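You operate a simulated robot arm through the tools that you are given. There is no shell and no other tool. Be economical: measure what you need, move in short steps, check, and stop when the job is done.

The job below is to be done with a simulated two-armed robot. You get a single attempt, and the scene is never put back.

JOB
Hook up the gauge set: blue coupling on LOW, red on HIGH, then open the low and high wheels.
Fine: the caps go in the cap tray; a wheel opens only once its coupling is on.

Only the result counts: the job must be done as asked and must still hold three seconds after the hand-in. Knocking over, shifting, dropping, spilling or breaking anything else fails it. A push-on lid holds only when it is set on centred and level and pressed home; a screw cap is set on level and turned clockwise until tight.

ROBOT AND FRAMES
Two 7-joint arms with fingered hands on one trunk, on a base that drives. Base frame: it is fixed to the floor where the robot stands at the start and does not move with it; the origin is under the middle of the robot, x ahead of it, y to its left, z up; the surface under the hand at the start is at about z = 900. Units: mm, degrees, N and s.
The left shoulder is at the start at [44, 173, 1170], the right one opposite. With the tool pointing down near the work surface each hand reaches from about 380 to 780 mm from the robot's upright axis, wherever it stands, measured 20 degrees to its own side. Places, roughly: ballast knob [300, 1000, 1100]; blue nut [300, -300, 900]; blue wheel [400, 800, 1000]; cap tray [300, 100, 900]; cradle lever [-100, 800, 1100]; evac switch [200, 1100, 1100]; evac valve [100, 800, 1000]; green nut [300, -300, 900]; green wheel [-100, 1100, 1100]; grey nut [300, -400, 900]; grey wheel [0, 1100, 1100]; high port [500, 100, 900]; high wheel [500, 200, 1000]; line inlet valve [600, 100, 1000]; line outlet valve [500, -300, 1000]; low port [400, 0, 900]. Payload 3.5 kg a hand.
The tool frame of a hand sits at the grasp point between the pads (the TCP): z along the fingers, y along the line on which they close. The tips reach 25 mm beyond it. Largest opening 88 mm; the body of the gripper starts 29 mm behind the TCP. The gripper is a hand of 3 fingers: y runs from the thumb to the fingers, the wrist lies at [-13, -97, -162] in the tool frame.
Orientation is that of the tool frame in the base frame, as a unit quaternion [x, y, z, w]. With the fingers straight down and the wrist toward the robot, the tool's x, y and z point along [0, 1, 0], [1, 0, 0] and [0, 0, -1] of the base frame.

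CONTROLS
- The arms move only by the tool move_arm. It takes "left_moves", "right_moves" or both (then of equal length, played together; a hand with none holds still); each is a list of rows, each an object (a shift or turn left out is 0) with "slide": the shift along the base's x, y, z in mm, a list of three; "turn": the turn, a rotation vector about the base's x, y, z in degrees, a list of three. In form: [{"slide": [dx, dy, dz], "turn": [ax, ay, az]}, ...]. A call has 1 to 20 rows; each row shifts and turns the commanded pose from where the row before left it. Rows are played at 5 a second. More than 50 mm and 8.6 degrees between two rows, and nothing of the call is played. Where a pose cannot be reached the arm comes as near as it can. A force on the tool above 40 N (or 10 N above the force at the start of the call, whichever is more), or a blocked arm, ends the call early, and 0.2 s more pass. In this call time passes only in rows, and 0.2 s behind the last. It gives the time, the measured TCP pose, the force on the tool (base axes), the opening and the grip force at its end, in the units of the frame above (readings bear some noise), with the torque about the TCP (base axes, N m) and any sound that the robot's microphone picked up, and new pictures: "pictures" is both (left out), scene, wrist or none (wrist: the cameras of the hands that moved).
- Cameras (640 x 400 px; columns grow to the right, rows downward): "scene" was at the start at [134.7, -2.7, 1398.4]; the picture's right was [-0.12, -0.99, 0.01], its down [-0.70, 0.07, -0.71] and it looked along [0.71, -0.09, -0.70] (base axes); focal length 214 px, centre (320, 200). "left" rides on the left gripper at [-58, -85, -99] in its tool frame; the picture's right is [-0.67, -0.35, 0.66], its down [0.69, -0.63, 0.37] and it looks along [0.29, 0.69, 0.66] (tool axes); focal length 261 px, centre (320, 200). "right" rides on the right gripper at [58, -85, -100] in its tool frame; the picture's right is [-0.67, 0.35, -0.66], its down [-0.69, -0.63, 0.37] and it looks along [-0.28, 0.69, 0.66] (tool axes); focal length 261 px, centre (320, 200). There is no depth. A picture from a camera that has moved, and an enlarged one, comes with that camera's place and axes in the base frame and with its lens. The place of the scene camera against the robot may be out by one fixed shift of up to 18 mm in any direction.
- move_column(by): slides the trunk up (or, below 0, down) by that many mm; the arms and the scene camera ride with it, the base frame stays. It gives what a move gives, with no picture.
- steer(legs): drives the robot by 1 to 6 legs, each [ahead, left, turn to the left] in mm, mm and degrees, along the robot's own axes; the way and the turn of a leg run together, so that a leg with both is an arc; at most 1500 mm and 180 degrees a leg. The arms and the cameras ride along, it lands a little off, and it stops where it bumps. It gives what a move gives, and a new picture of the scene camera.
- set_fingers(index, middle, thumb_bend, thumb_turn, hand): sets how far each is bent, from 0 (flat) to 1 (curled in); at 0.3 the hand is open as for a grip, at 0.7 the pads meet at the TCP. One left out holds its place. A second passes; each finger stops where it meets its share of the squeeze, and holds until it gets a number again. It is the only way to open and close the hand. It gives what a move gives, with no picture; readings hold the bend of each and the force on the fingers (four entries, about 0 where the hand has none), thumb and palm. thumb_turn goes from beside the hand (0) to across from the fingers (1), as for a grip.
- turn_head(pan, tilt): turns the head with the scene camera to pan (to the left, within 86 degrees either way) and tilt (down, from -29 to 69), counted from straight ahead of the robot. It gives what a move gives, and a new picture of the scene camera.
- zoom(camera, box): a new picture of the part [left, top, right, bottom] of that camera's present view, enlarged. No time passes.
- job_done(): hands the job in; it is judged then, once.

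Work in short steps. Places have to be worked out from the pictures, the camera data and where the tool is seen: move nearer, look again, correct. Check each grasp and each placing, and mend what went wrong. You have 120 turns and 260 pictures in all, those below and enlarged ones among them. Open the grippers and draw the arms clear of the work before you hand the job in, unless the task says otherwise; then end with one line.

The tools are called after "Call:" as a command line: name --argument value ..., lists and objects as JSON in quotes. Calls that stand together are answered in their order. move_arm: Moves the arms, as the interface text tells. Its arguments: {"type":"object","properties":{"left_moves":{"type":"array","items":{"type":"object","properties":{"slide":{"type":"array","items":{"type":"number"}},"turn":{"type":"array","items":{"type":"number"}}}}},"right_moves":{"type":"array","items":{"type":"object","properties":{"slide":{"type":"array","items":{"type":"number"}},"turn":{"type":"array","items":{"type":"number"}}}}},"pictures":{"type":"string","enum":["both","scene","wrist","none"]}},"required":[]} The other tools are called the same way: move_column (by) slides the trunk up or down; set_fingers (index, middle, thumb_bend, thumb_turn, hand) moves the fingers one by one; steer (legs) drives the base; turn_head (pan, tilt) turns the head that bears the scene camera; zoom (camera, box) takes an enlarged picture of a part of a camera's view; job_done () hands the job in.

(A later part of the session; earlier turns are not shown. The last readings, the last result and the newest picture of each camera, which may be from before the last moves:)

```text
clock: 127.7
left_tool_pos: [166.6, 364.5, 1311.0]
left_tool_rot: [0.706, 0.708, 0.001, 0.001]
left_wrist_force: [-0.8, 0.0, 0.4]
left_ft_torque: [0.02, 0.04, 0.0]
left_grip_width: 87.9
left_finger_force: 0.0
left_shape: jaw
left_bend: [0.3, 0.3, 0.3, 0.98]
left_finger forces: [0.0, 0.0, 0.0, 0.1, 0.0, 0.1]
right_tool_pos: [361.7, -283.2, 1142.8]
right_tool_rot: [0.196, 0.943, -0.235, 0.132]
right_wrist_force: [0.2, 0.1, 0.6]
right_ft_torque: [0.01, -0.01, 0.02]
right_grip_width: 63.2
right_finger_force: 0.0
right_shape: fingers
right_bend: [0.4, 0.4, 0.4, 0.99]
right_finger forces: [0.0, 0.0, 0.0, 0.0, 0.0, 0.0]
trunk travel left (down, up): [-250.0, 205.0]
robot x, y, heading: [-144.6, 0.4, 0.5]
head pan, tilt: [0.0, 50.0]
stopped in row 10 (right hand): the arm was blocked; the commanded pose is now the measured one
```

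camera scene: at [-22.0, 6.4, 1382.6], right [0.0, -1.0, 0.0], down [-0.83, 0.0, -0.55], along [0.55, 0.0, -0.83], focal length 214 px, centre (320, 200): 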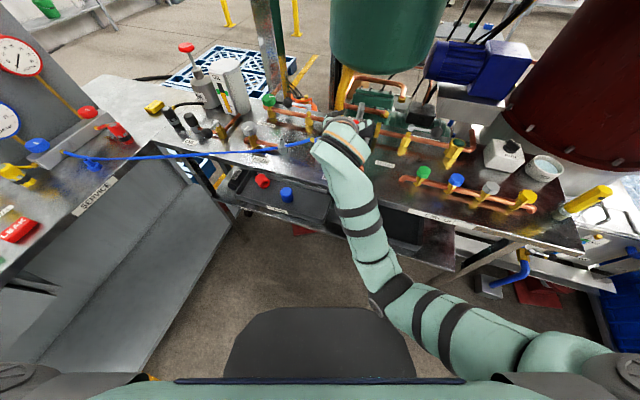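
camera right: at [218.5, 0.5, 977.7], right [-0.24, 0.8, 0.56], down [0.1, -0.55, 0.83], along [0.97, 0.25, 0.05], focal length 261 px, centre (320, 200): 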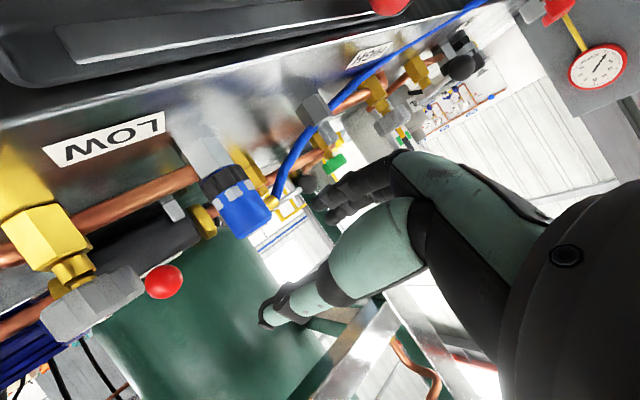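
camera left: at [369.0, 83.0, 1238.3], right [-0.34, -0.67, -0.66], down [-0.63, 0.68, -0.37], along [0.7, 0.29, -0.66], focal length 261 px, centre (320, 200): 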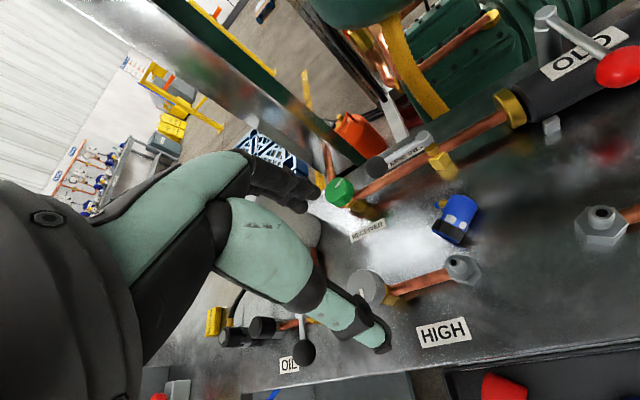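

Nearly there; the remaining tilt is 31°. Level the tool.

Call:
move_arm --right_moves '[{"slide": [0, 0, 5], "turn": [5.9, 1.9, 0]}, {"slide": [0, 0, 5], "turn": [5.9, 1.9, 0]}, {"slide": [0, 0, 5], "turn": [5.9, 1.9, 0]}, {"turn": [5.9, 1.9, 0]}, {"turn": [5.9, 1.9, 0]}]' --pictures "none"

```text
clock: 128.9
left_tool_pos: [166.1, 363.1, 1311.8]
left_tool_rot: [0.706, 0.708, 0.001, 0.001]
left_wrist_force: [0.0, 0.2, -0.8]
left_ft_torque: [-0.03, -0.01, 0.0]
left_grip_width: 87.7
left_finger_force: 0.1
left_shape: jaw
left_bend: [0.3, 0.3, 0.3, 0.98]
left_finger forces: [0.1, 0.1, 0.0, 0.0, 0.0, 0.0]
right_tool_pos: [361.9, -277.5, 1158.4]
right_tool_rot: [0.197, 0.98, 0.0, 0.004]
right_wrist_force: [-0.9, 0.2, 0.8]
right_ft_torque: [-0.01, -0.01, 0.0]
right_grip_width: 63.2
right_finger_force: 0.1
right_shape: fingers
right_bend: [0.4, 0.4, 0.4, 0.99]
right_finger forces: [0.1, 0.1, 0.0, 0.0, 0.1, 0.0]
trunk travel left (down, up): [-250.0, 205.0]
robot x, y, heading: [-150.5, 0.6, 0.2]
head pan, tilt: [0.0, 50.0]
```

Hand is level again. Drive to the service table for the red coupling.

Call:
steer --legs '[[0, 0, 60], [364, -28, 0]]'

```text
clock: 133.9
left_tool_pos: [-97.0, 754.9, 1311.5]
left_tool_rot: [0.261, 0.965, 0.001, 0.0]
left_wrist_force: [-0.5, 0.1, 0.0]
left_ft_torque: [-0.01, 0.01, 0.0]
left_grip_width: 87.7
left_finger_force: 0.1
left_shape: jaw
left_bend: [0.3, 0.3, 0.3, 0.98]
left_finger forces: [0.0, 0.0, 0.0, 0.1, 0.0, 0.0]
right_tool_pos: [558.5, 599.6, 1158.5]
right_tool_rot: [-0.314, 0.95, 0.001, 0.003]
right_wrist_force: [0.1, 1.0, 0.4]
right_ft_torque: [-0.01, 0.0, 0.0]
right_grip_width: 63.1
right_finger_force: 0.0
right_shape: fingers
right_bend: [0.4, 0.4, 0.4, 0.99]
right_finger forces: [0.0, 0.0, 0.0, 0.0, 0.0, 0.0]
trunk travel left (down, up): [-250.0, 205.0]
robot x, y, heading: [63.8, 302.2, 60.0]
head pan, tilt: [0.0, 50.0]
camera scene: at [123.8, 415.0, 1382.8], right [0.86, -0.5, 0.0], down [-0.42, -0.72, -0.55], along [0.28, 0.48, -0.83], focal length 214 px, centre (320, 200)
```

scene: 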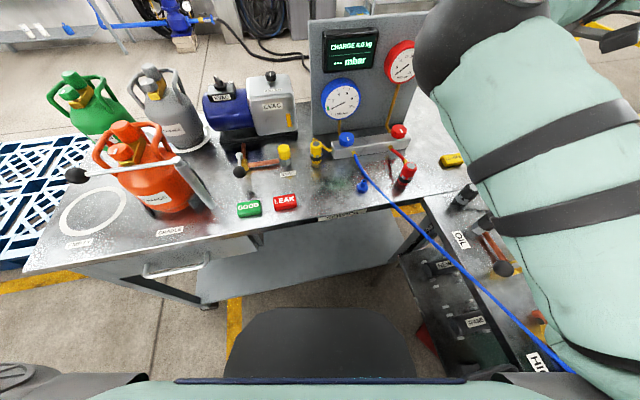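

Red coupling should be near [503, 608]. I bring the hand above it, with yaw +20°, to look.

Call:
move_arm --right_moves '[{"slide": [-20, 2, -25], "turn": [0, 0, 7]}, {"slide": [-20, 2, -30], "turn": [0, 0, 7]}, {"slide": [-15, 3, -30], "turn": [0, 0, 7]}]' --pictures "wrist"

Call:
turn_head --pan -22 --tilt 50

```text
clock: 134.7
left_tool_pos: [-94.9, 756.8, 1311.0]
left_tool_rot: [0.261, 0.965, 0.001, 0.0]
left_wrist_force: [-0.4, -0.4, -0.3]
left_ft_torque: [0.0, 0.0, -0.05]
left_grip_width: 88.0
left_finger_force: 0.0
left_shape: jaw
left_bend: [0.3, 0.3, 0.3, 0.98]
left_finger forces: [0.1, 0.0, 0.1, 0.1, 0.1, 0.1]
right_tool_pos: [522.1, 598.4, 1076.7]
right_tool_rot: [-0.457, 0.89, 0.017, 0.001]
right_wrist_force: [0.1, -0.4, 0.0]
right_ft_torque: [-0.01, 0.01, 0.01]
right_grip_width: 63.2
right_finger_force: 0.1
right_shape: fingers
right_bend: [0.4, 0.4, 0.4, 0.99]
right_finger forces: [0.0, 0.0, 0.0, 0.0, 0.0, 0.1]
trunk travel left (down, up): [-250.0, 205.0]
robot x, y, heading: [59.7, 298.9, 59.8]
head pan, tilt: [0.0, 50.0]
camera right: at [560.5, 499.7, 1174.1], right [0.12, 0.73, 0.68], down [0.91, 0.2, -0.37], along [-0.41, 0.66, -0.63], focal length 261 px, centre (320, 200)
```

right: 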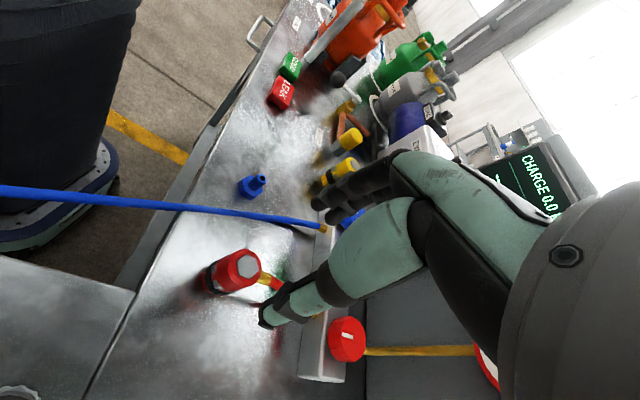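

```text
clock: 135.5
left_tool_pos: [-95.8, 755.9, 1311.1]
left_tool_rot: [0.26, 0.965, 0.001, 0.0]
left_wrist_force: [0.1, 0.6, 0.0]
left_ft_torque: [-0.03, -0.01, 0.01]
left_grip_width: 87.8
left_finger_force: 0.1
left_shape: jaw
left_bend: [0.3, 0.3, 0.3, 0.98]
left_finger forces: [0.0, 0.1, 0.1, 0.0, 0.0, 0.1]
right_tool_pos: [520.5, 598.9, 1075.4]
right_tool_rot: [-0.458, 0.889, 0.012, -0.001]
right_wrist_force: [-0.5, 0.2, 0.5]
right_ft_torque: [-0.02, 0.03, -0.02]
right_grip_width: 63.0
right_finger_force: 0.0
right_shape: fingers
right_bend: [0.4, 0.4, 0.4, 0.99]
right_finger forces: [0.0, 0.1, 0.1, 0.0, 0.1, 0.0]
trunk travel left (down, up): [-250.0, 205.0]
robot x, y, heading: [64.5, 304.3, 59.9]
head pan, tilt: [-22.0, 50.0]
camera scene: at [146.4, 396.4, 1383.3], right [0.61, -0.79, 0.04], down [-0.64, -0.53, -0.56], along [0.46, 0.32, -0.83], focal length 214 px, centre (320, 200)
```

scene: 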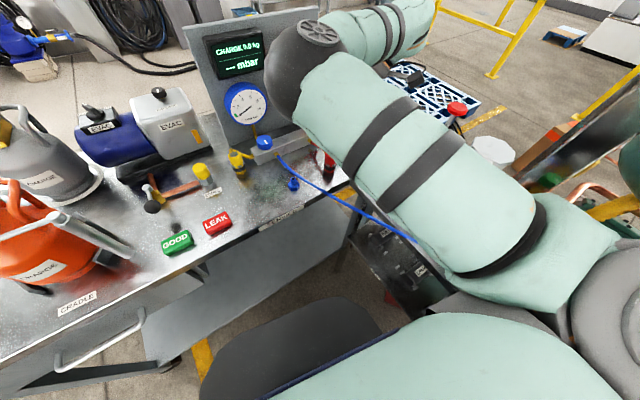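

Red top is about [511, 615] if z≈967. I move above it, level the tool, and re-measure lower down.

Call:
move_arm --right_moves '[{"slide": [-5, 8, -30], "turn": [-1.1, -0.7, 0]}, {"slide": [-4, 8, -28]}]' --pictures "none"

Call:
zoom --camera "right" --box '[200, 150, 440, 350]'

```text
clock: 136.1
left_tool_pos: [-95.6, 757.3, 1311.8]
left_tool_rot: [0.26, 0.966, 0.001, 0.0]
left_wrist_force: [-0.5, 0.1, 0.1]
left_ft_torque: [-0.04, -0.01, -0.01]
left_grip_width: 87.6
left_finger_force: 0.0
left_shape: jaw
left_bend: [0.3, 0.3, 0.3, 0.98]
left_finger forces: [0.1, 0.0, 0.0, 0.0, 0.0, 0.0]
right_tool_pos: [511.6, 615.5, 1019.3]
right_tool_rot: [-0.459, 0.888, 0.001, 0.003]
right_wrist_force: [-0.6, 0.0, -0.2]
right_ft_torque: [-0.01, 0.01, 0.0]
right_grip_width: 63.2
right_finger_force: 0.1
right_shape: fingers
right_bend: [0.4, 0.4, 0.4, 0.99]
right_finger forces: [0.1, 0.1, 0.0, 0.0, 0.1, 0.0]
trunk travel left (down, up): [-250.0, 205.0]
robot x, y, heading: [64.9, 302.0, 59.9]
head pan, tilt: [-22.0, 50.0]
```

```text
2.00 times, centred on (320, 250) of right
camera zoom: at [548.3, 520.0, 1120.3], right [0.1, 0.74, 0.66], down [0.91, 0.19, -0.36], along [-0.4, 0.64, -0.66], focal length 521 px, centre (320, 100)
```

zoom: 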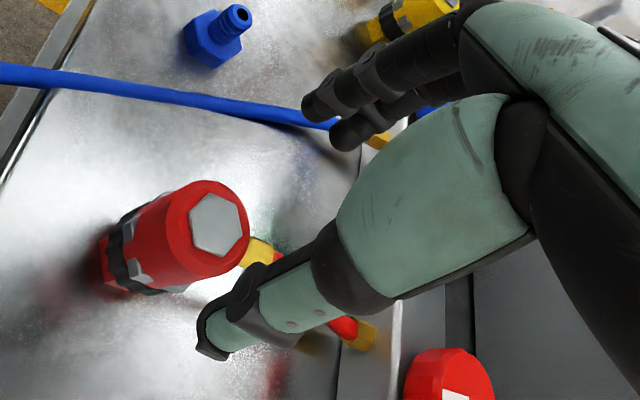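

To keep the coupling vertical with a good view, I'll grasp red with the hand rolled (fingers ~35° below horizontal), as worked at LOW. I back off, yaw -22°, roll 55°, and come level with it.

Call:
move_arm --right_moves '[{"slide": [-15, -12, 15], "turn": [0, 0, -7.3]}, {"slide": [-15, -12, 15], "turn": [0, 0, -7.3]}, {"slide": [-15, -12, 15], "turn": [0, 0, -7.3]}, {"slide": [-1.5, -1.2, -3], "turn": [4.24, -6.62, 0]}, {"slide": [-1.5, -1.2, -3], "turn": [4.24, -6.62, 0]}, {"slide": [-1.5, -1.2, -3], "turn": [4.24, -6.62, 0]}, {"slide": [-1.5, -1.2, -3], "turn": [4.24, -6.62, 0]}, {"slide": [-1.5, -1.2, -3], "turn": [4.24, -6.62, 0]}, {"slide": [-1.5, -1.2, -3], "turn": [4.24, -6.62, 0]}, {"slide": [-1.5, -1.2, -3], "turn": [4.24, -6.62, 0]}, {"slide": [0, 0, -30]}, {"slide": [0, 0, -30]}]' --pictures "wrist"

Call:
set_fingers --hand "right" --index 0.3 --middle 0.3 --thumb_bend 0.3 --thumb_turn 1

Call:
zoom --camera "scene" --box '[220, 100, 380, 220]'

```text
clock: 136.8
left_tool_pos: [-96.1, 756.2, 1311.0]
left_tool_rot: [0.261, 0.965, 0.001, 0.0]
left_wrist_force: [-0.4, 0.1, -0.2]
left_ft_torque: [0.04, -0.04, 0.0]
left_grip_width: 87.8
left_finger_force: 0.1
left_shape: jaw
left_bend: [0.3, 0.3, 0.3, 0.98]
left_finger forces: [0.0, 0.0, 0.0, 0.0, 0.1, 0.1]
right_tool_pos: [516.4, 547.9, 1004.5]
right_tool_rot: [-0.262, 0.963, -0.023, -0.053]
right_wrist_force: [-0.2, -0.8, 0.3]
right_ft_torque: [0.0, -0.02, 0.02]
right_grip_width: 63.2
right_finger_force: 0.1
right_shape: fingers
right_bend: [0.4, 0.4, 0.4, 0.99]
right_finger forces: [0.0, 0.1, 0.0, 0.0, 0.1, 0.0]
trunk travel left (down, up): [-250.0, 205.0]
robot x, y, heading: [61.0, 299.4, 59.8]
head pan, tilt: [-22.0, 50.0]
stopped in row 3 (right hand): the arm was blocked; the commanded pose is now the measured one
camera right: at [520.5, 453.1, 1112.2], right [0.46, 0.68, 0.57], down [0.87, -0.22, -0.43], along [-0.17, 0.69, -0.7], focal length 261 px, centre (320, 200)
```

right: 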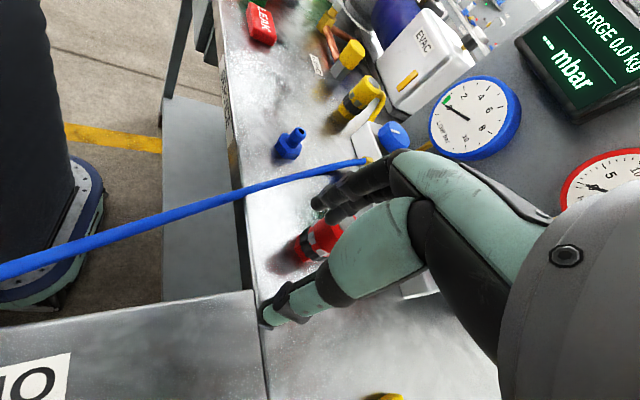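

```text
clock: 137.8
left_tool_pos: [-94.3, 756.1, 1311.0]
left_tool_rot: [0.261, 0.965, 0.001, 0.0]
left_wrist_force: [-0.2, -0.2, -0.8]
left_ft_torque: [-0.01, -0.02, 0.0]
left_grip_width: 87.6
left_finger_force: 0.0
left_shape: jaw
left_bend: [0.3, 0.3, 0.3, 0.98]
left_finger forces: [0.1, 0.0, 0.0, 0.1, 0.0, 0.0]
right_tool_pos: [515.7, 549.2, 1005.3]
right_tool_rot: [-0.263, 0.963, -0.023, -0.052]
right_wrist_force: [0.6, -0.5, 0.9]
right_ft_torque: [-0.01, 0.02, 0.02]
right_grip_width: 84.3
right_finger_force: 0.0
right_shape: fingers
right_bend: [0.3, 0.3, 0.3, 0.98]
right_finger forces: [0.0, 0.0, 0.0, 0.1, 0.1, 0.1]
trunk travel left (down, up): [-250.0, 205.0]
robot x, y, heading: [62.7, 301.2, 59.7]
head pan, tilt: [-22.0, 50.0]
```

```text
3.33 times, centred on (300, 160) of scene
camera zoom: at [146.5, 396.4, 1383.3], right [0.61, -0.79, 0.04], down [-0.64, -0.53, -0.56], along [0.46, 0.32, -0.83], focal length 715 px, centre (387, 333)
```

zoom: 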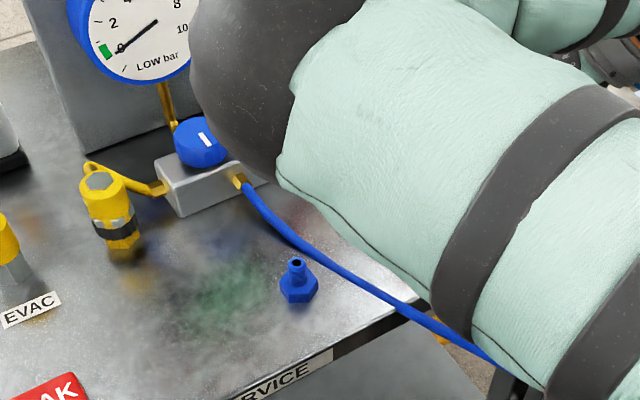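

The right arm is wedged in an awkward branch, so I'll use the clean left arm for red. I raise the right hand, turn the robot to heading 0, then bring the left in with the mirrored roll.

Call:
move_arm --right_moves '[{"slide": [0, 0, 40]}, {"slide": [-5, -10, 40]}, {"slide": [-5, -10, 40]}, {"slide": [-5, -10, 30]}]' --pictures "none"

Call:
steer --legs '[[0, 0, -60]]'

Call:
move_arm --left_moves '[{"slide": [9, -12, -20], "turn": [0, 0, -7.5]}, {"slide": [9, -12, -20], "turn": [0, 0, -7.5]}, {"slide": [9, -12, -20], "turn": [0, 0, -7.5]}, {"slide": [9, -12, -20], "turn": [0, 0, -7.5]}, {"slide": [9, -12, -20], "turn": [0, 0, -7.5]}, {"slide": [9, -12, -20], "turn": [0, 0, -7.5]}, {"slide": [9, -12, -20], "turn": [0, 0, -7.5]}, {"slide": [9, -12, -20], "turn": [0, 0, -7.5]}, {"slide": [0, 0, -15], "turn": [3.93, -6.81, 0]}, {"slide": [0, 0, -15], "turn": [3.93, -6.81, 0]}, {"slide": [0, 0, -15], "turn": [3.93, -6.81, 0]}, {"slide": [0, 0, -15], "turn": [3.93, -6.81, 0]}, {"slide": [0, 0, -15], "turn": [3.93, -6.81, 0]}, {"slide": [0, 0, -15], "turn": [3.93, -6.81, 0]}, {"slide": [0, 0, -15], "turn": [3.93, -6.81, 0]}]'

```text
clock: 138.6
left_tool_pos: [-96.5, 754.6, 1311.7]
left_tool_rot: [0.26, 0.965, 0.001, 0.0]
left_wrist_force: [-0.5, 1.0, -0.2]
left_ft_torque: [0.04, -0.03, 0.01]
left_grip_width: 87.7
left_finger_force: 0.1
left_shape: jaw
left_bend: [0.3, 0.3, 0.3, 0.98]
left_finger forces: [0.0, 0.0, 0.0, 0.1, 0.0, 0.0]
right_tool_pos: [515.3, 504.1, 1052.9]
right_tool_rot: [-0.233, 0.963, -0.081, -0.111]
right_wrist_force: [-0.3, -0.9, 0.0]
right_ft_torque: [-0.01, -0.02, -0.02]
right_grip_width: 84.5
right_finger_force: 0.0
right_shape: fingers
right_bend: [0.3, 0.3, 0.3, 0.98]
right_finger forces: [0.0, 0.0, 0.0, 0.1, 0.1, 0.0]
trunk travel left (down, up): [-250.0, 205.0]
robot x, y, heading: [61.4, 305.0, 59.9]
head pan, tilt: [-22.0, 50.0]
stopped in row 3 (right hand): the arm was blocked; the commanded pose is now the measured one
```

```text
clock: 141.6
left_tool_pos: [377.5, 664.6, 1310.3]
left_tool_rot: [0.709, 0.705, 0.0, 0.0]
left_wrist_force: [-0.4, -0.5, -0.2]
left_ft_torque: [-0.02, 0.02, 0.0]
left_grip_width: 87.8
left_finger_force: 0.1
left_shape: jaw
left_bend: [0.3, 0.3, 0.3, 0.98]
left_finger forces: [0.1, 0.1, 0.0, 0.0, 0.0, 0.1]
right_tool_pos: [463.1, 9.7, 1054.5]
right_tool_rot: [0.28, 0.95, -0.016, -0.136]
right_wrist_force: [-0.6, -0.1, -0.9]
right_ft_torque: [-0.01, -0.03, 0.0]
right_grip_width: 84.5
right_finger_force: 0.1
right_shape: fingers
right_bend: [0.3, 0.3, 0.3, 0.98]
right_finger forces: [0.0, 0.1, 0.1, 0.0, 0.0, 0.0]
trunk travel left (down, up): [-250.0, 205.0]
robot x, y, heading: [63.5, 299.9, -0.6]
head pan, tilt: [-22.0, 50.0]
camera scene: at [180.1, 279.7, 1383.3], right [-0.38, -0.93, 0.04], down [-0.78, 0.29, -0.56], along [0.51, -0.24, -0.83], focal length 214 px, centre (320, 200)
```

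scene: 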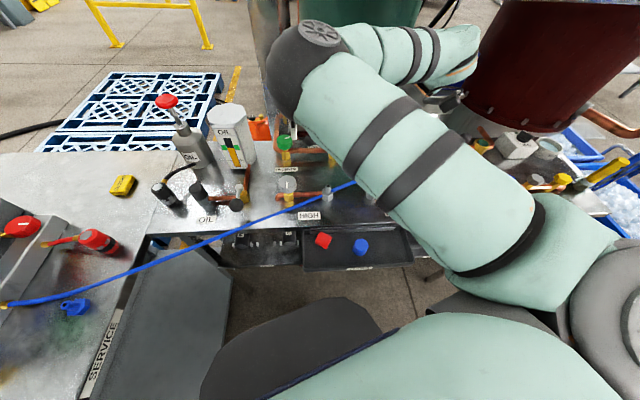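

```text
clock: 144.8
left_tool_pos: [457.5, 590.9, 1073.1]
left_tool_rot: [0.885, 0.259, 0.37, -0.116]
left_wrist_force: [0.0, 0.0, -0.1]
left_ft_torque: [-0.02, 0.0, -0.04]
left_grip_width: 87.8
left_finger_force: 0.0
left_shape: jaw
left_bend: [0.3, 0.3, 0.3, 0.98]
left_finger forces: [0.0, 0.0, 0.0, 0.0, 0.1, 0.0]
left hand out of reach, approached as far as the arm can: row 13, 14, 15
right_tool_pos: [462.1, 9.6, 1054.5]
right_tool_rot: [0.281, 0.95, -0.016, -0.135]
right_wrist_force: [0.0, 0.1, -1.4]
right_ft_torque: [0.0, -0.01, -0.02]
right_grip_width: 84.5
right_finger_force: 0.0
right_shape: fingers
right_bend: [0.3, 0.3, 0.3, 0.98]
right_finger forces: [0.1, 0.1, 0.0, 0.1, 0.0, 0.1]
trunk travel left (down, up): [-250.0, 205.0]
robot x, y, heading: [64.0, 301.8, -0.1]
head pan, tilt: [-22.0, 50.0]
camera scene: at [180.2, 279.4, 1383.3], right [-0.38, -0.93, 0.04], down [-0.78, 0.29, -0.56], along [0.51, -0.24, -0.83], focal length 214 px, centre (320, 200)
camera left: at [318.8, 600.4, 1101.8], right [-0.2, 0.3, -0.93], down [0.28, 0.93, 0.24], along [0.94, -0.21, -0.27], focal length 261 px, centre (320, 200)
```

scene: 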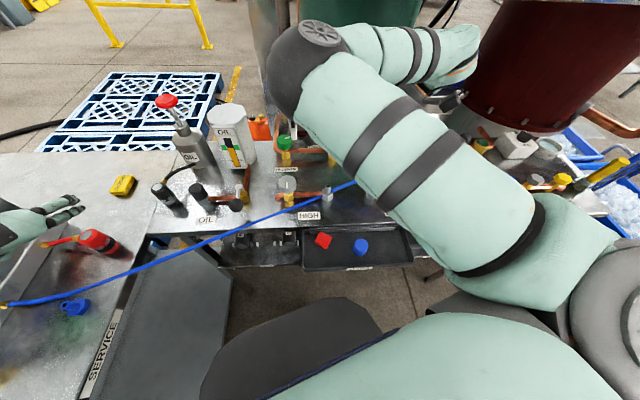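
left: 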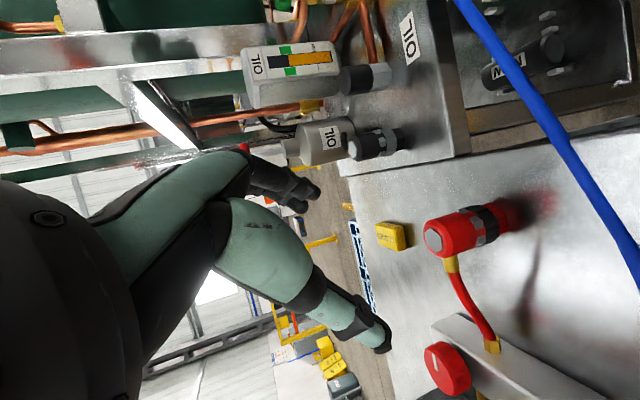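

The left hand rolled fine (fingers ~44° below horizontal). Red axis is about [507, 613.5], top z≈967. I lower to the pre-grasp point and check.

Call:
move_arm --left_moves '[{"slide": [0, -3, -40]}, {"slide": [1, -7, -40]}]' --pictures "wrist"

```text
clock: 145.4
left_tool_pos: [457.5, 582.4, 989.5]
left_tool_rot: [0.885, 0.26, 0.367, -0.118]
left_wrist_force: [0.4, 0.4, 0.5]
left_ft_torque: [0.01, -0.01, 0.02]
left_grip_width: 87.8
left_finger_force: 0.2
left_shape: jaw
left_bend: [0.3, 0.3, 0.3, 0.98]
left_finger forces: [0.1, 0.0, 0.1, 0.0, 0.1, 0.1]
right_tool_pos: [464.7, 9.5, 1054.4]
right_tool_rot: [0.281, 0.95, -0.015, -0.137]
right_wrist_force: [1.0, 0.6, -0.4]
right_ft_torque: [0.01, 0.0, -0.03]
right_grip_width: 84.5
right_finger_force: 0.1
right_shape: fingers
right_bend: [0.3, 0.3, 0.3, 0.98]
right_finger forces: [0.0, 0.1, 0.1, 0.1, 0.0, 0.1]
trunk travel left (down, up): [-250.0, 205.0]
robot x, y, heading: [61.1, 302.5, -0.3]
head pan, tilt: [-22.0, 50.0]
camera left: at [318.1, 592.3, 1020.1], right [-0.2, 0.3, -0.93], down [0.28, 0.93, 0.24], along [0.94, -0.21, -0.27], focal length 261 px, centre (320, 200)
```

left: 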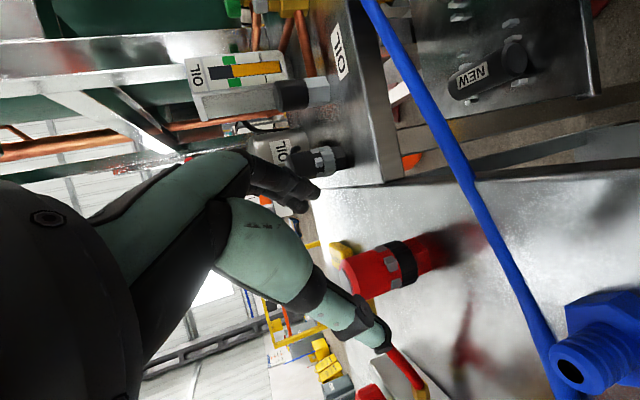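

Band triangulates to [508.5, 615.5, 913]. Advance 80 mm along the fingers to straddle it, then look.

Call:
move_arm --left_moves '[{"slide": [12, 7.7, -14.4]}, {"slide": [12, 7.7, -14.4]}, {"slide": [12, 7.6, -14.4]}, {"slide": [11.5, 7.6, -14.3]}]' --pictures "none"

Call:
zoom --camera "left" --box '[200, 150, 440, 350]'

```text
clock: 146.4
left_tool_pos: [505.1, 612.1, 934.6]
left_tool_rot: [0.885, 0.261, 0.368, -0.117]
left_wrist_force: [0.1, 0.4, -1.1]
left_ft_torque: [-0.02, -0.04, 0.01]
left_grip_width: 87.7
left_finger_force: 0.1
left_shape: jaw
left_bend: [0.3, 0.3, 0.3, 0.98]
left_finger forces: [0.0, 0.0, 0.0, 0.0, 0.0, 0.0]
right_tool_pos: [464.1, 9.7, 1054.0]
right_tool_rot: [0.28, 0.95, -0.015, -0.135]
right_wrist_force: [0.1, 0.6, -0.2]
right_ft_torque: [-0.01, -0.02, -0.01]
right_grip_width: 84.4
right_finger_force: 0.1
right_shape: fingers
right_bend: [0.3, 0.3, 0.3, 0.98]
right_finger forces: [0.1, 0.0, 0.0, 0.1, 0.0, 0.0]
trunk travel left (down, up): [-250.0, 205.0]
robot x, y, heading: [63.9, 301.8, -0.2]
head pan, tilt: [-22.0, 50.0]
```

```text
2.00 times, centred on (320, 250) of left
camera zoom: at [366.6, 621.2, 964.1], right [-0.2, 0.3, -0.93], down [0.28, 0.93, 0.24], along [0.94, -0.21, -0.27], focal length 521 px, centre (320, 100)
```

zoom: 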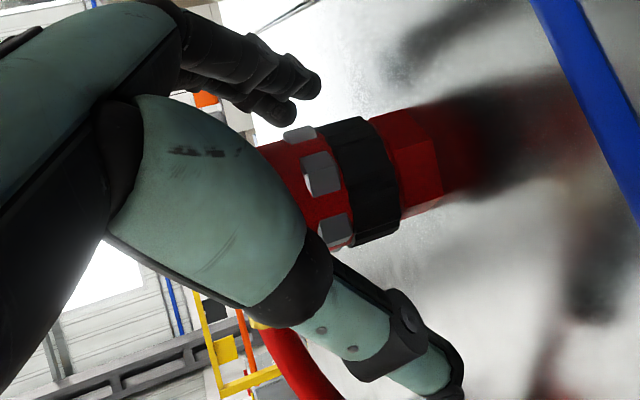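

TCP sits right at the clips, centred. Close firmly and lift.

Call:
set_fingers --hand "left" --index 1 --middle 1 --thumb_bend 1 --thumb_turn 1

Call:
move_arm --left_moves '[{"slide": [0, 0, 6]}, {"slide": [0, 0, 10]}, {"slide": [0, 0, 14]}, {"slide": [0, 0, 30]}, {"slide": [0, 0, 30]}, {"slide": [-10, -10, 20]}]' --pictures "none"

Call:
zoom --camera "left" --box '[160, 100, 480, 360]'

```text
clock: 147.4
left_tool_pos: [507.6, 614.2, 933.3]
left_tool_rot: [0.885, 0.261, 0.368, -0.117]
left_wrist_force: [14.1, 9.6, 0.9]
left_ft_torque: [0.04, -0.15, 0.03]
left_grip_width: 15.0
left_finger_force: 28.9
left_shape: fingers
left_bend: [0.71, 0.72, 0.67, 1.0]
left_finger forces: [15.4, 13.8, 0.0, 0.0, 28.6, 0.1]
right_tool_pos: [465.7, 11.2, 1054.1]
right_tool_rot: [0.281, 0.95, -0.017, -0.136]
right_wrist_force: [-0.2, 0.2, 0.5]
right_ft_torque: [-0.02, 0.04, 0.01]
right_grip_width: 84.3
right_finger_force: 0.2
right_shape: fingers
right_bend: [0.3, 0.3, 0.3, 0.98]
right_finger forces: [0.1, 0.0, 0.0, 0.0, 0.1, 0.1]
trunk travel left (down, up): [-250.0, 205.0]
robot x, y, heading: [61.1, 301.0, -0.5]
head pan, tilt: [-22.0, 50.0]
```

```text
clock: 148.8
left_tool_pos: [496.2, 599.8, 1043.6]
left_tool_rot: [0.885, 0.26, 0.368, -0.117]
left_wrist_force: [0.0, 0.0, -1.8]
left_ft_torque: [0.04, -0.02, 0.01]
left_grip_width: 0.0
left_finger_force: 4.5
left_shape: fingers
left_bend: [0.72, 0.76, 0.82, 1.0]
left_finger forces: [3.1, 0.1, 0.0, 0.1, 4.7, 0.0]
right_tool_pos: [462.3, 7.8, 1055.5]
right_tool_rot: [0.281, 0.95, -0.015, -0.136]
right_wrist_force: [-0.9, 0.3, 0.2]
right_ft_torque: [-0.01, 0.01, -0.03]
right_grip_width: 84.6
right_finger_force: 0.0
right_shape: fingers
right_bend: [0.3, 0.3, 0.3, 0.98]
right_finger forces: [0.0, 0.0, 0.1, 0.1, 0.0, 0.1]
trunk travel left (down, up): [-250.0, 205.0]
robot x, y, heading: [62.1, 298.0, -0.2]
head pan, tilt: [-22.0, 50.0]
```

```text
1.54 times, centred on (320, 230) of left
camera zoom: at [356.9, 609.6, 1073.7], right [-0.2, 0.3, -0.93], down [0.28, 0.93, 0.24], along [0.94, -0.21, -0.27], focal length 401 px, centre (320, 154)
```

zoom: 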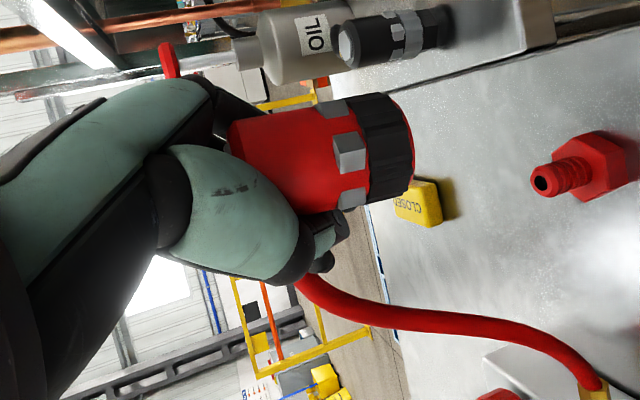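

The pinch slid toward the palm and the coupling is only caged, leaning. I'll stand it on the free table spot beside its dock and re-grip properly: move over and lower until the mouth meets the table.

Call:
move_arm --left_moves '[{"slide": [19, 13.5, 0]}, {"slide": [19, 13.5, 0]}, {"slide": [19, 13.5, 0]}, {"slide": [0, 0, -36]}, {"slide": [0, 0, -36]}, {"slide": [0, 0, -28]}, {"slide": [0, 0, -5]}, {"slide": [0, 0, -4]}]' --pictures "none"

Call:
zoom --camera "left" --box '[160, 100, 480, 360]'

```text
clock: 150.6
left_tool_pos: [554.7, 641.7, 935.5]
left_tool_rot: [0.884, 0.26, 0.37, -0.118]
left_wrist_force: [2.2, 1.5, 10.9]
left_ft_torque: [-0.18, 0.28, 0.01]
left_grip_width: 0.2
left_finger_force: 6.2
left_shape: fingers
left_bend: [0.72, 0.77, 0.84, 1.0]
left_finger forces: [2.3, 0.0, 0.1, 0.0, 6.1, 4.1]
right_tool_pos: [462.9, 9.1, 1054.7]
right_tool_rot: [0.281, 0.95, -0.015, -0.135]
right_wrist_force: [0.2, -0.4, 0.0]
right_ft_torque: [0.02, -0.01, 0.01]
right_grip_width: 84.9
right_finger_force: 0.0
right_shape: fingers
right_bend: [0.3, 0.3, 0.3, 0.98]
right_finger forces: [0.0, 0.0, 0.0, 0.1, 0.1, 0.1]
trunk travel left (down, up): [-250.0, 205.0]
robot x, y, heading: [65.2, 302.3, -0.2]
head pan, tilt: [-22.0, 50.0]
```

```text
1.54 times, centred on (320, 230) of left
camera zoom: at [413.8, 650.9, 965.3], right [-0.2, 0.3, -0.93], down [0.28, 0.93, 0.24], along [0.94, -0.21, -0.27], focal length 401 px, centre (320, 154)
```

zoom: 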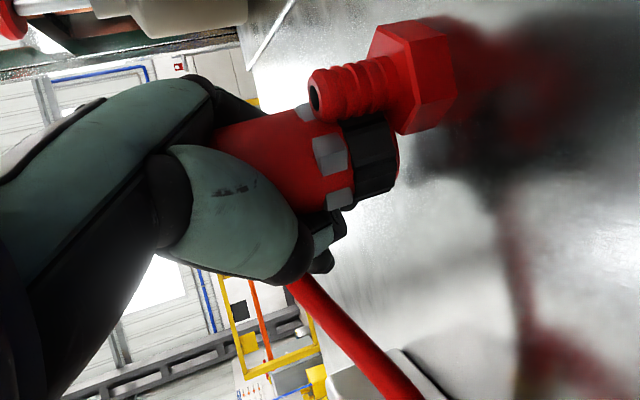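

The mouth rests on the table leaning ~20°, within its tipping angle; opening should let it settle upright. Open in two steps and look.

Call:
set_fingers --hand "left" --index 0.6 --middle 0.6 --thumb_bend 0.62

Call:
set_fingers --hand "left" --index 0.3 --middle 0.3 --thumb_bend 0.3

Call:
zoom --camera "left" --box '[160, 100, 480, 360]'

```text
clock: 151.6
left_tool_pos: [553.1, 641.9, 934.7]
left_tool_rot: [0.885, 0.26, 0.368, -0.117]
left_wrist_force: [0.7, -0.1, 0.1]
left_ft_torque: [0.0, -0.02, 0.0]
left_grip_width: 19.2
left_finger_force: 1.2
left_shape: fingers
left_bend: [0.59, 0.6, 0.61, 1.0]
left_finger forces: [1.0, 0.2, 0.1, 0.1, 1.1, 0.0]
right_tool_pos: [462.6, 9.0, 1054.7]
right_tool_rot: [0.281, 0.95, -0.016, -0.136]
right_wrist_force: [-0.4, 0.3, -0.1]
right_ft_torque: [0.0, 0.04, 0.0]
right_grip_width: 84.5
right_finger_force: 0.0
right_shape: fingers
right_bend: [0.3, 0.3, 0.3, 0.98]
right_finger forces: [0.0, 0.0, 0.0, 0.0, 0.0, 0.0]
trunk travel left (down, up): [-250.0, 205.0]
robot x, y, heading: [59.6, 302.8, -0.3]
head pan, tilt: [-22.0, 50.0]
```

```text
clock: 152.6
left_tool_pos: [552.7, 641.7, 934.3]
left_tool_rot: [0.885, 0.261, 0.368, -0.117]
left_wrist_force: [0.3, 0.0, 0.4]
left_ft_torque: [-0.01, 0.02, -0.02]
left_grip_width: 84.6
left_finger_force: 0.0
left_shape: fingers
left_bend: [0.3, 0.3, 0.3, 0.98]
left_finger forces: [0.1, 0.0, 0.1, 0.1, 0.0, 0.0]
right_tool_pos: [463.2, 9.5, 1054.3]
right_tool_rot: [0.281, 0.95, -0.016, -0.136]
right_wrist_force: [-0.1, -1.2, -0.3]
right_ft_torque: [0.02, 0.02, -0.02]
right_grip_width: 84.2
right_finger_force: 0.0
right_shape: fingers
right_bend: [0.3, 0.3, 0.3, 0.98]
right_finger forces: [0.0, 0.0, 0.1, 0.0, 0.0, 0.0]
trunk travel left (down, up): [-250.0, 205.0]
robot x, y, heading: [57.2, 302.0, -0.4]
head pan, tilt: [-22.0, 50.0]
```

```text
1.54 times, centred on (320, 230) of left
camera zoom: at [413.7, 651.1, 964.5], right [-0.2, 0.3, -0.93], down [0.28, 0.93, 0.24], along [0.94, -0.21, -0.27], focal length 401 px, centre (320, 154)
```

zoom: 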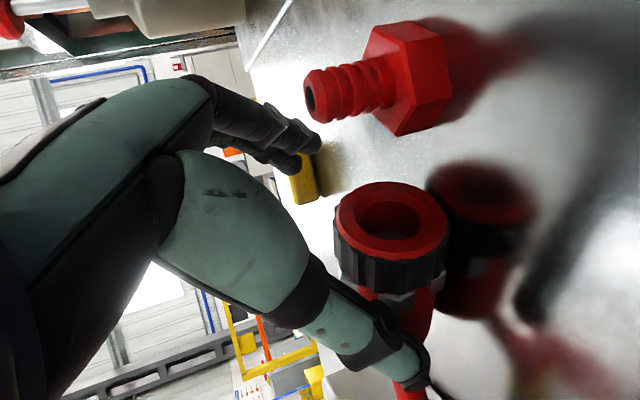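

It toppled, mouth toward -y (like blue did, mirrored). I'll repeat the technique that worked for blue: back off, level the left hand, yaw to -13°, and position above the mouth end at about [530, 662].

Call:
move_arm --left_moves '[{"slide": [-24, -16, 28]}, {"slide": [-24, -16, 28]}, {"slide": [0, 0, 10], "turn": [-4.2, 6.3, 0]}, {"slide": [0, 0, 10], "turn": [-4.2, 6.3, 0]}, {"slide": [0, 0, 10], "turn": [-4.2, 6.3, 0]}, {"slide": [0, 0, 10], "turn": [-4.2, 6.3, 0]}, {"slide": [0, 0, 0], "turn": [-4.2, 6.3, 0]}, {"slide": [0, 0, 0], "turn": [-4.2, 6.3, 0]}, {"slide": [4.3, 8.7, 0], "turn": [0, 0, 7.3]}, {"slide": [4.3, 8.7, 0], "turn": [0, 0, 7.3]}, {"slide": [4.3, 8.7, 0], "turn": [0, 0, 7.3]}, {"slide": [4.3, 8.7, -10], "turn": [0, 0, 7.3]}, {"slide": [4.3, 8.7, -20], "turn": [0, 0, 7.3]}, {"slide": [4.3, 8.7, -25], "turn": [0, 0, 7.3]}]' --pictures "none"

Call:
zoom --camera "left" --box '[200, 150, 460, 390]'

Call:
turn_head --pan 40 --tilt 50

```text
clock: 155.6
left_tool_pos: [530.5, 663.2, 975.0]
left_tool_rot: [0.785, 0.619, -0.002, -0.003]
left_wrist_force: [0.6, -0.2, -0.4]
left_ft_torque: [-0.02, -0.01, 0.03]
left_grip_width: 85.0
left_finger_force: 0.0
left_shape: fingers
left_bend: [0.3, 0.3, 0.3, 0.98]
left_finger forces: [0.1, 0.0, 0.0, 0.0, 0.0, 0.0]
right_tool_pos: [464.1, 8.3, 1054.4]
right_tool_rot: [0.28, 0.95, -0.016, -0.135]
right_wrist_force: [-0.1, -1.0, 0.0]
right_ft_torque: [0.0, 0.02, -0.02]
right_grip_width: 84.5
right_finger_force: 0.1
right_shape: fingers
right_bend: [0.3, 0.3, 0.3, 0.98]
right_finger forces: [0.0, 0.0, 0.0, 0.1, 0.0, 0.0]
trunk travel left (down, up): [-250.0, 205.0]
robot x, y, heading: [61.8, 301.1, -0.4]
head pan, tilt: [-22.0, 50.0]
```

```text
1.67 times, centred on (330, 270) of left
camera zoom: at [436.1, 625.7, 1075.0], right [-0.5, -0.57, -0.65], down [-0.45, 0.81, -0.36], along [0.74, 0.12, -0.66], focal length 434 px, centre (303, 83)
```

zoom: 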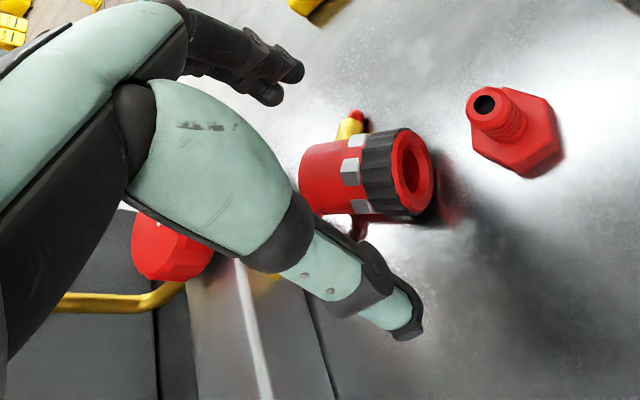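

```text
clock: 156.9
left_tool_pos: [531.5, 663.4, 975.5]
left_tool_rot: [0.786, 0.618, 0.0, -0.001]
left_wrist_force: [0.3, -0.1, 0.9]
left_ft_torque: [-0.01, 0.02, 0.02]
left_grip_width: 84.7
left_finger_force: 0.0
left_shape: fingers
left_bend: [0.3, 0.3, 0.3, 0.98]
left_finger forces: [0.1, 0.0, 0.0, 0.0, 0.0, 0.0]
right_tool_pos: [462.5, 9.5, 1054.3]
right_tool_rot: [0.28, 0.95, -0.016, -0.136]
right_wrist_force: [-0.7, 0.8, -0.5]
right_ft_torque: [0.0, -0.03, -0.01]
right_grip_width: 84.3
right_finger_force: 0.0
right_shape: fingers
right_bend: [0.3, 0.3, 0.3, 0.98]
right_finger forces: [0.0, 0.0, 0.0, 0.0, 0.0, 0.0]
trunk travel left (down, up): [-250.0, 205.0]
robot x, y, heading: [61.1, 304.0, -0.4]
head pan, tilt: [40.0, 50.0]
camera scene: at [168.3, 357.9, 1384.7], right [0.63, -0.77, -0.07], down [-0.66, -0.49, -0.57], along [0.41, 0.41, -0.82], focal length 214 px, centre (320, 200)
```

scene: 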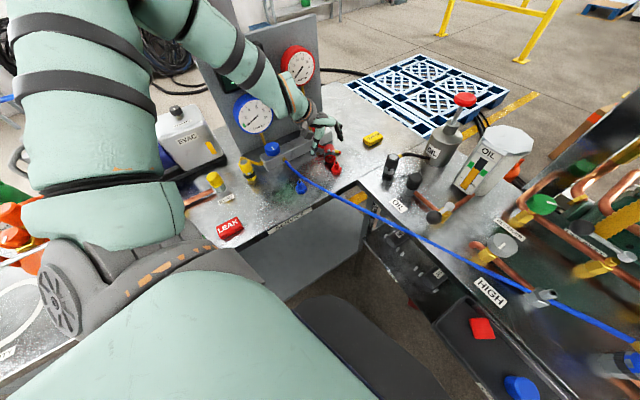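

Clear view: the axis points with mouth at about -142°, mouth centre [528, 651], fitting on the -52° side. I yaw -39°, centre 12 mm in from the mouth, descend, grip and lift.

Call:
move_arm --left_moves '[{"slide": [1.4, -1, 0], "turn": [0, 0, -7.8]}, {"slide": [1.4, -1, 0], "turn": [0, 0, -7.8]}, {"slide": [1.4, -1, 0], "turn": [0, 0, -7.8]}, {"slide": [1.4, -1, 0], "turn": [0, 0, -7.8]}, {"slide": [1.4, -1, 0], "turn": [0, 0, -7.8]}, {"slide": [0, 0, -20]}, {"slide": [0, 0, -15]}, {"slide": [0, 0, -9]}]' --pictures "none"

Call:
zoom --camera "left" --box '[200, 150, 440, 350]'

Call:
set_fingers --hand "left" --index 1 --middle 1 --thumb_bend 1 --thumb_turn 1

Call:
zoom --camera "left" --box '[200, 150, 440, 350]'

```text
clock: 158.8
left_tool_pos: [538.6, 656.2, 931.7]
left_tool_rot: [0.948, 0.319, 0.0, -0.002]
left_wrist_force: [-0.2, -0.1, 0.6]
left_ft_torque: [-0.01, -0.01, 0.01]
left_grip_width: 84.9
left_finger_force: 0.0
left_shape: fingers
left_bend: [0.3, 0.3, 0.3, 0.98]
left_finger forces: [0.0, 0.1, 0.0, 0.0, 0.0, 0.0]
right_tool_pos: [463.4, 8.2, 1053.7]
right_tool_rot: [0.28, 0.95, -0.016, -0.136]
right_wrist_force: [-0.6, 0.2, 0.2]
right_ft_torque: [-0.03, -0.04, -0.01]
right_grip_width: 84.6
right_finger_force: 0.0
right_shape: fingers
right_bend: [0.3, 0.3, 0.3, 0.98]
right_finger forces: [0.0, 0.0, 0.0, 0.0, 0.0, 0.1]
trunk travel left (down, up): [-250.0, 205.0]
robot x, y, heading: [63.9, 298.2, -0.5]
head pan, tilt: [40.0, 50.0]
```

```text
2.00 times, centred on (320, 250) of left
camera zoom: at [440.8, 688.8, 1030.9], right [-0.75, -0.13, -0.65], down [0.16, 0.92, -0.36], along [0.65, -0.38, -0.66], focal length 521 px, centre (320, 100)
```

zoom: 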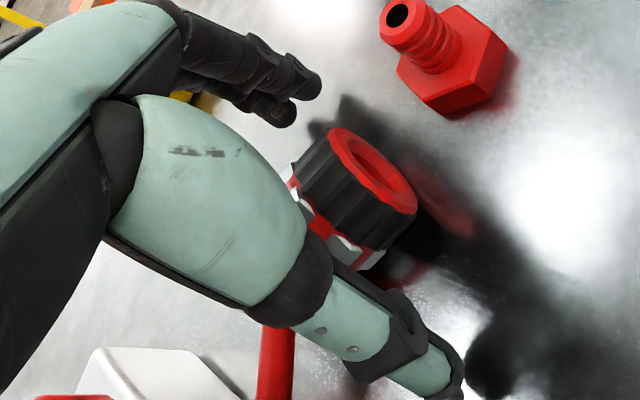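

```text
clock: 159.8
left_tool_pos: [538.5, 657.1, 930.4]
left_tool_rot: [0.947, 0.32, -0.001, -0.002]
left_wrist_force: [0.3, -0.3, -1.2]
left_ft_torque: [-0.03, -0.02, 0.0]
left_grip_width: 25.3
left_finger_force: 34.0
left_shape: fingers
left_bend: [0.82, 0.82, 0.5, 1.0]
left_finger forces: [17.6, 16.6, 0.0, 0.0, 32.6, 0.0]
right_tool_pos: [463.7, 9.4, 1053.7]
right_tool_rot: [0.28, 0.95, -0.017, -0.135]
right_wrist_force: [0.1, 0.2, 0.0]
right_ft_torque: [0.04, 0.02, -0.01]
right_grip_width: 84.5
right_finger_force: 0.0
right_shape: fingers
right_bend: [0.3, 0.3, 0.3, 0.98]
right_finger forces: [0.0, 0.0, 0.0, 0.0, 0.1, 0.0]
trunk travel left (down, up): [-250.0, 205.0]
robot x, y, heading: [60.8, 303.7, -0.2]
head pan, tilt: [40.0, 50.0]
```

```text
2.00 times, centred on (320, 250) of left
camera zoom: at [440.9, 688.9, 1031.0], right [-0.75, -0.13, -0.65], down [0.16, 0.92, -0.36], along [0.65, -0.38, -0.66], focal length 521 px, centre (320, 100)
```

zoom: 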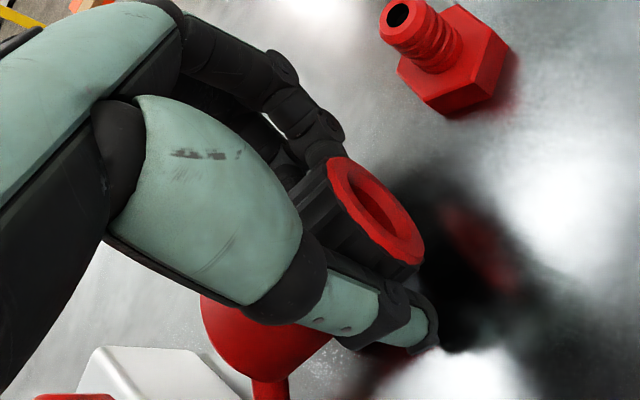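

Solid 34 N grip. Lift, drive back so HIGH is dead ahead, carry over and roll the hand 75°, mirroring what worked at LOW.

Call:
move_arm --left_moves '[{"slide": [0, 0, 15]}, {"slide": [0, 0, 30]}, {"slide": [0, 0, 40]}, {"slide": [0, 0, 38]}]' --pictures "none"

Call:
steer --legs '[[-170, -179, 0]]'

Call:
move_arm --left_moves '[{"slide": [-3.6, -38, 0]}, {"slide": [-3.6, -38, 0]}, {"slide": [-3.6, -38, 0]}, {"slide": [-3.6, -38, 0]}, {"slide": [-3.6, -38, 0]}, {"slide": [-3.6, -38, 0]}, {"slide": [-3.6, -38, 0]}, {"slide": [-3.6, -38, 5], "turn": [4.54, -5.97, 0]}, {"slide": [-3.6, -38, 5], "turn": [4.54, -5.97, 0]}, {"slide": [-3.6, -38, 5], "turn": [4.54, -5.97, 0]}, {"slide": [0, 0, 5], "turn": [4.54, -5.97, 0]}, {"slide": [0, 0, 5], "turn": [4.54, -5.97, 0]}, {"slide": [0, 0, 5], "turn": [4.54, -5.97, 0]}, {"slide": [0, 0, 5], "turn": [4.54, -5.97, 0]}, {"slide": [0, 0, 5], "turn": [4.54, -5.97, 0]}, {"slide": [0, 0, 0], "turn": [4.54, -5.97, 0]}, {"slide": [0, 0, 0], "turn": [4.54, -5.97, 0]}]' --pictures "wrist"

```text
clock: 160.8
left_tool_pos: [537.3, 657.9, 1055.9]
left_tool_rot: [0.947, 0.321, 0.0, -0.002]
left_wrist_force: [-0.1, 1.1, -1.4]
left_ft_torque: [-0.05, 0.01, -0.03]
left_grip_width: 25.3
left_finger_force: 37.2
left_shape: fingers
left_bend: [0.82, 0.83, 0.5, 1.0]
left_finger forces: [22.9, 17.6, 0.0, 0.0, 33.6, 0.0]
right_tool_pos: [462.5, 9.4, 1054.0]
right_tool_rot: [0.281, 0.95, -0.015, -0.134]
right_wrist_force: [0.5, 1.0, -0.6]
right_ft_torque: [0.01, 0.01, -0.03]
right_grip_width: 84.4
right_finger_force: 0.0
right_shape: fingers
right_bend: [0.3, 0.3, 0.3, 0.98]
right_finger forces: [0.1, 0.0, 0.0, 0.0, 0.1, 0.0]
trunk travel left (down, up): [-250.0, 205.0]
robot x, y, heading: [59.1, 300.3, -0.1]
head pan, tilt: [40.0, 50.0]
```

```text
clock: 162.6
left_tool_pos: [366.6, 477.3, 1053.7]
left_tool_rot: [0.947, 0.322, -0.001, -0.002]
left_wrist_force: [0.2, 0.3, -0.8]
left_ft_torque: [-0.04, 0.01, 0.0]
left_grip_width: 25.4
left_finger_force: 37.5
left_shape: fingers
left_bend: [0.82, 0.83, 0.5, 1.0]
left_finger forces: [23.1, 17.6, 0.0, 0.0, 33.6, 0.1]
right_tool_pos: [292.3, -169.8, 1054.3]
right_tool_rot: [0.28, 0.95, -0.016, -0.135]
right_wrist_force: [-0.4, -0.1, 0.0]
right_ft_torque: [0.02, 0.0, 0.0]
right_grip_width: 84.2
right_finger_force: 0.0
right_shape: fingers
right_bend: [0.3, 0.3, 0.3, 0.98]
right_finger forces: [0.1, 0.0, 0.1, 0.0, 0.1, 0.0]
trunk travel left (down, up): [-250.0, 205.0]
robot x, y, heading: [-107.0, 118.8, -0.2]
head pan, tilt: [40.0, 50.0]
camera scene: at [-3.4, 177.2, 1384.5], right [0.64, -0.77, -0.07], down [-0.66, -0.49, -0.57], along [0.4, 0.41, -0.82], focal length 214 px, centre (320, 200)
```

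scene: 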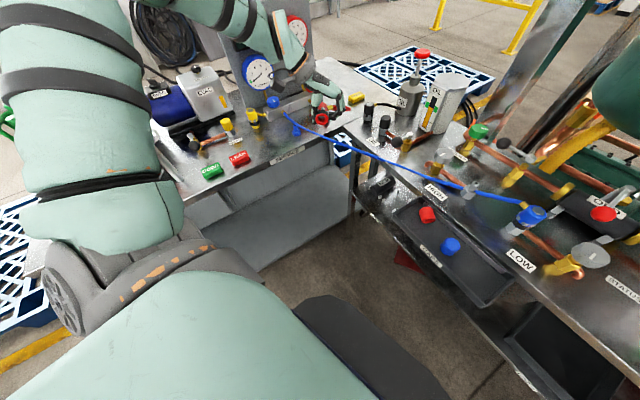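

```text
clock: 166.2
left_tool_pos: [359.6, 263.7, 1248.4]
left_tool_rot: [0.753, 0.254, 0.574, -0.198]
left_wrist_force: [-0.6, -0.6, -1.4]
left_ft_torque: [-0.04, -0.02, 0.0]
left_grip_width: 24.9
left_finger_force: 33.4
left_shape: fingers
left_bend: [0.83, 0.84, 0.51, 1.0]
left_finger forces: [18.5, 14.9, 0.0, 0.0, 33.0, 0.0]
left hand out of reach, approached as far as the arm can: row 7, 8, 9, 10, 11, 16, 17
right_tool_pos: [290.8, -172.0, 1054.2]
right_tool_rot: [0.28, 0.95, -0.015, -0.136]
right_wrist_force: [-0.1, 0.1, -0.5]
right_ft_torque: [0.0, 0.0, 0.01]
right_grip_width: 84.7
right_finger_force: 0.0
right_shape: fingers
right_bend: [0.3, 0.3, 0.3, 0.98]
right_finger forces: [0.1, 0.1, 0.1, 0.0, 0.0, 0.0]
trunk travel left (down, up): [-250.0, 205.0]
robot x, y, heading: [-112.6, 120.2, -0.4]
head pan, tilt: [40.0, 50.0]
camera left: at [219.4, 264.7, 1219.2], right [0.15, 0.56, -0.82], down [0.04, 0.82, 0.57], along [0.99, -0.12, 0.1], focal length 261 px, centre (320, 200)
```

left: 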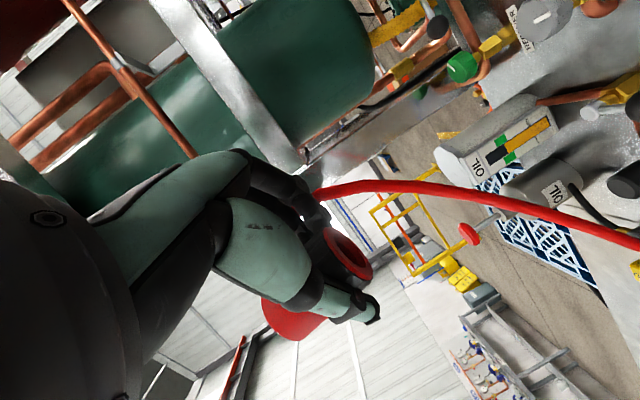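

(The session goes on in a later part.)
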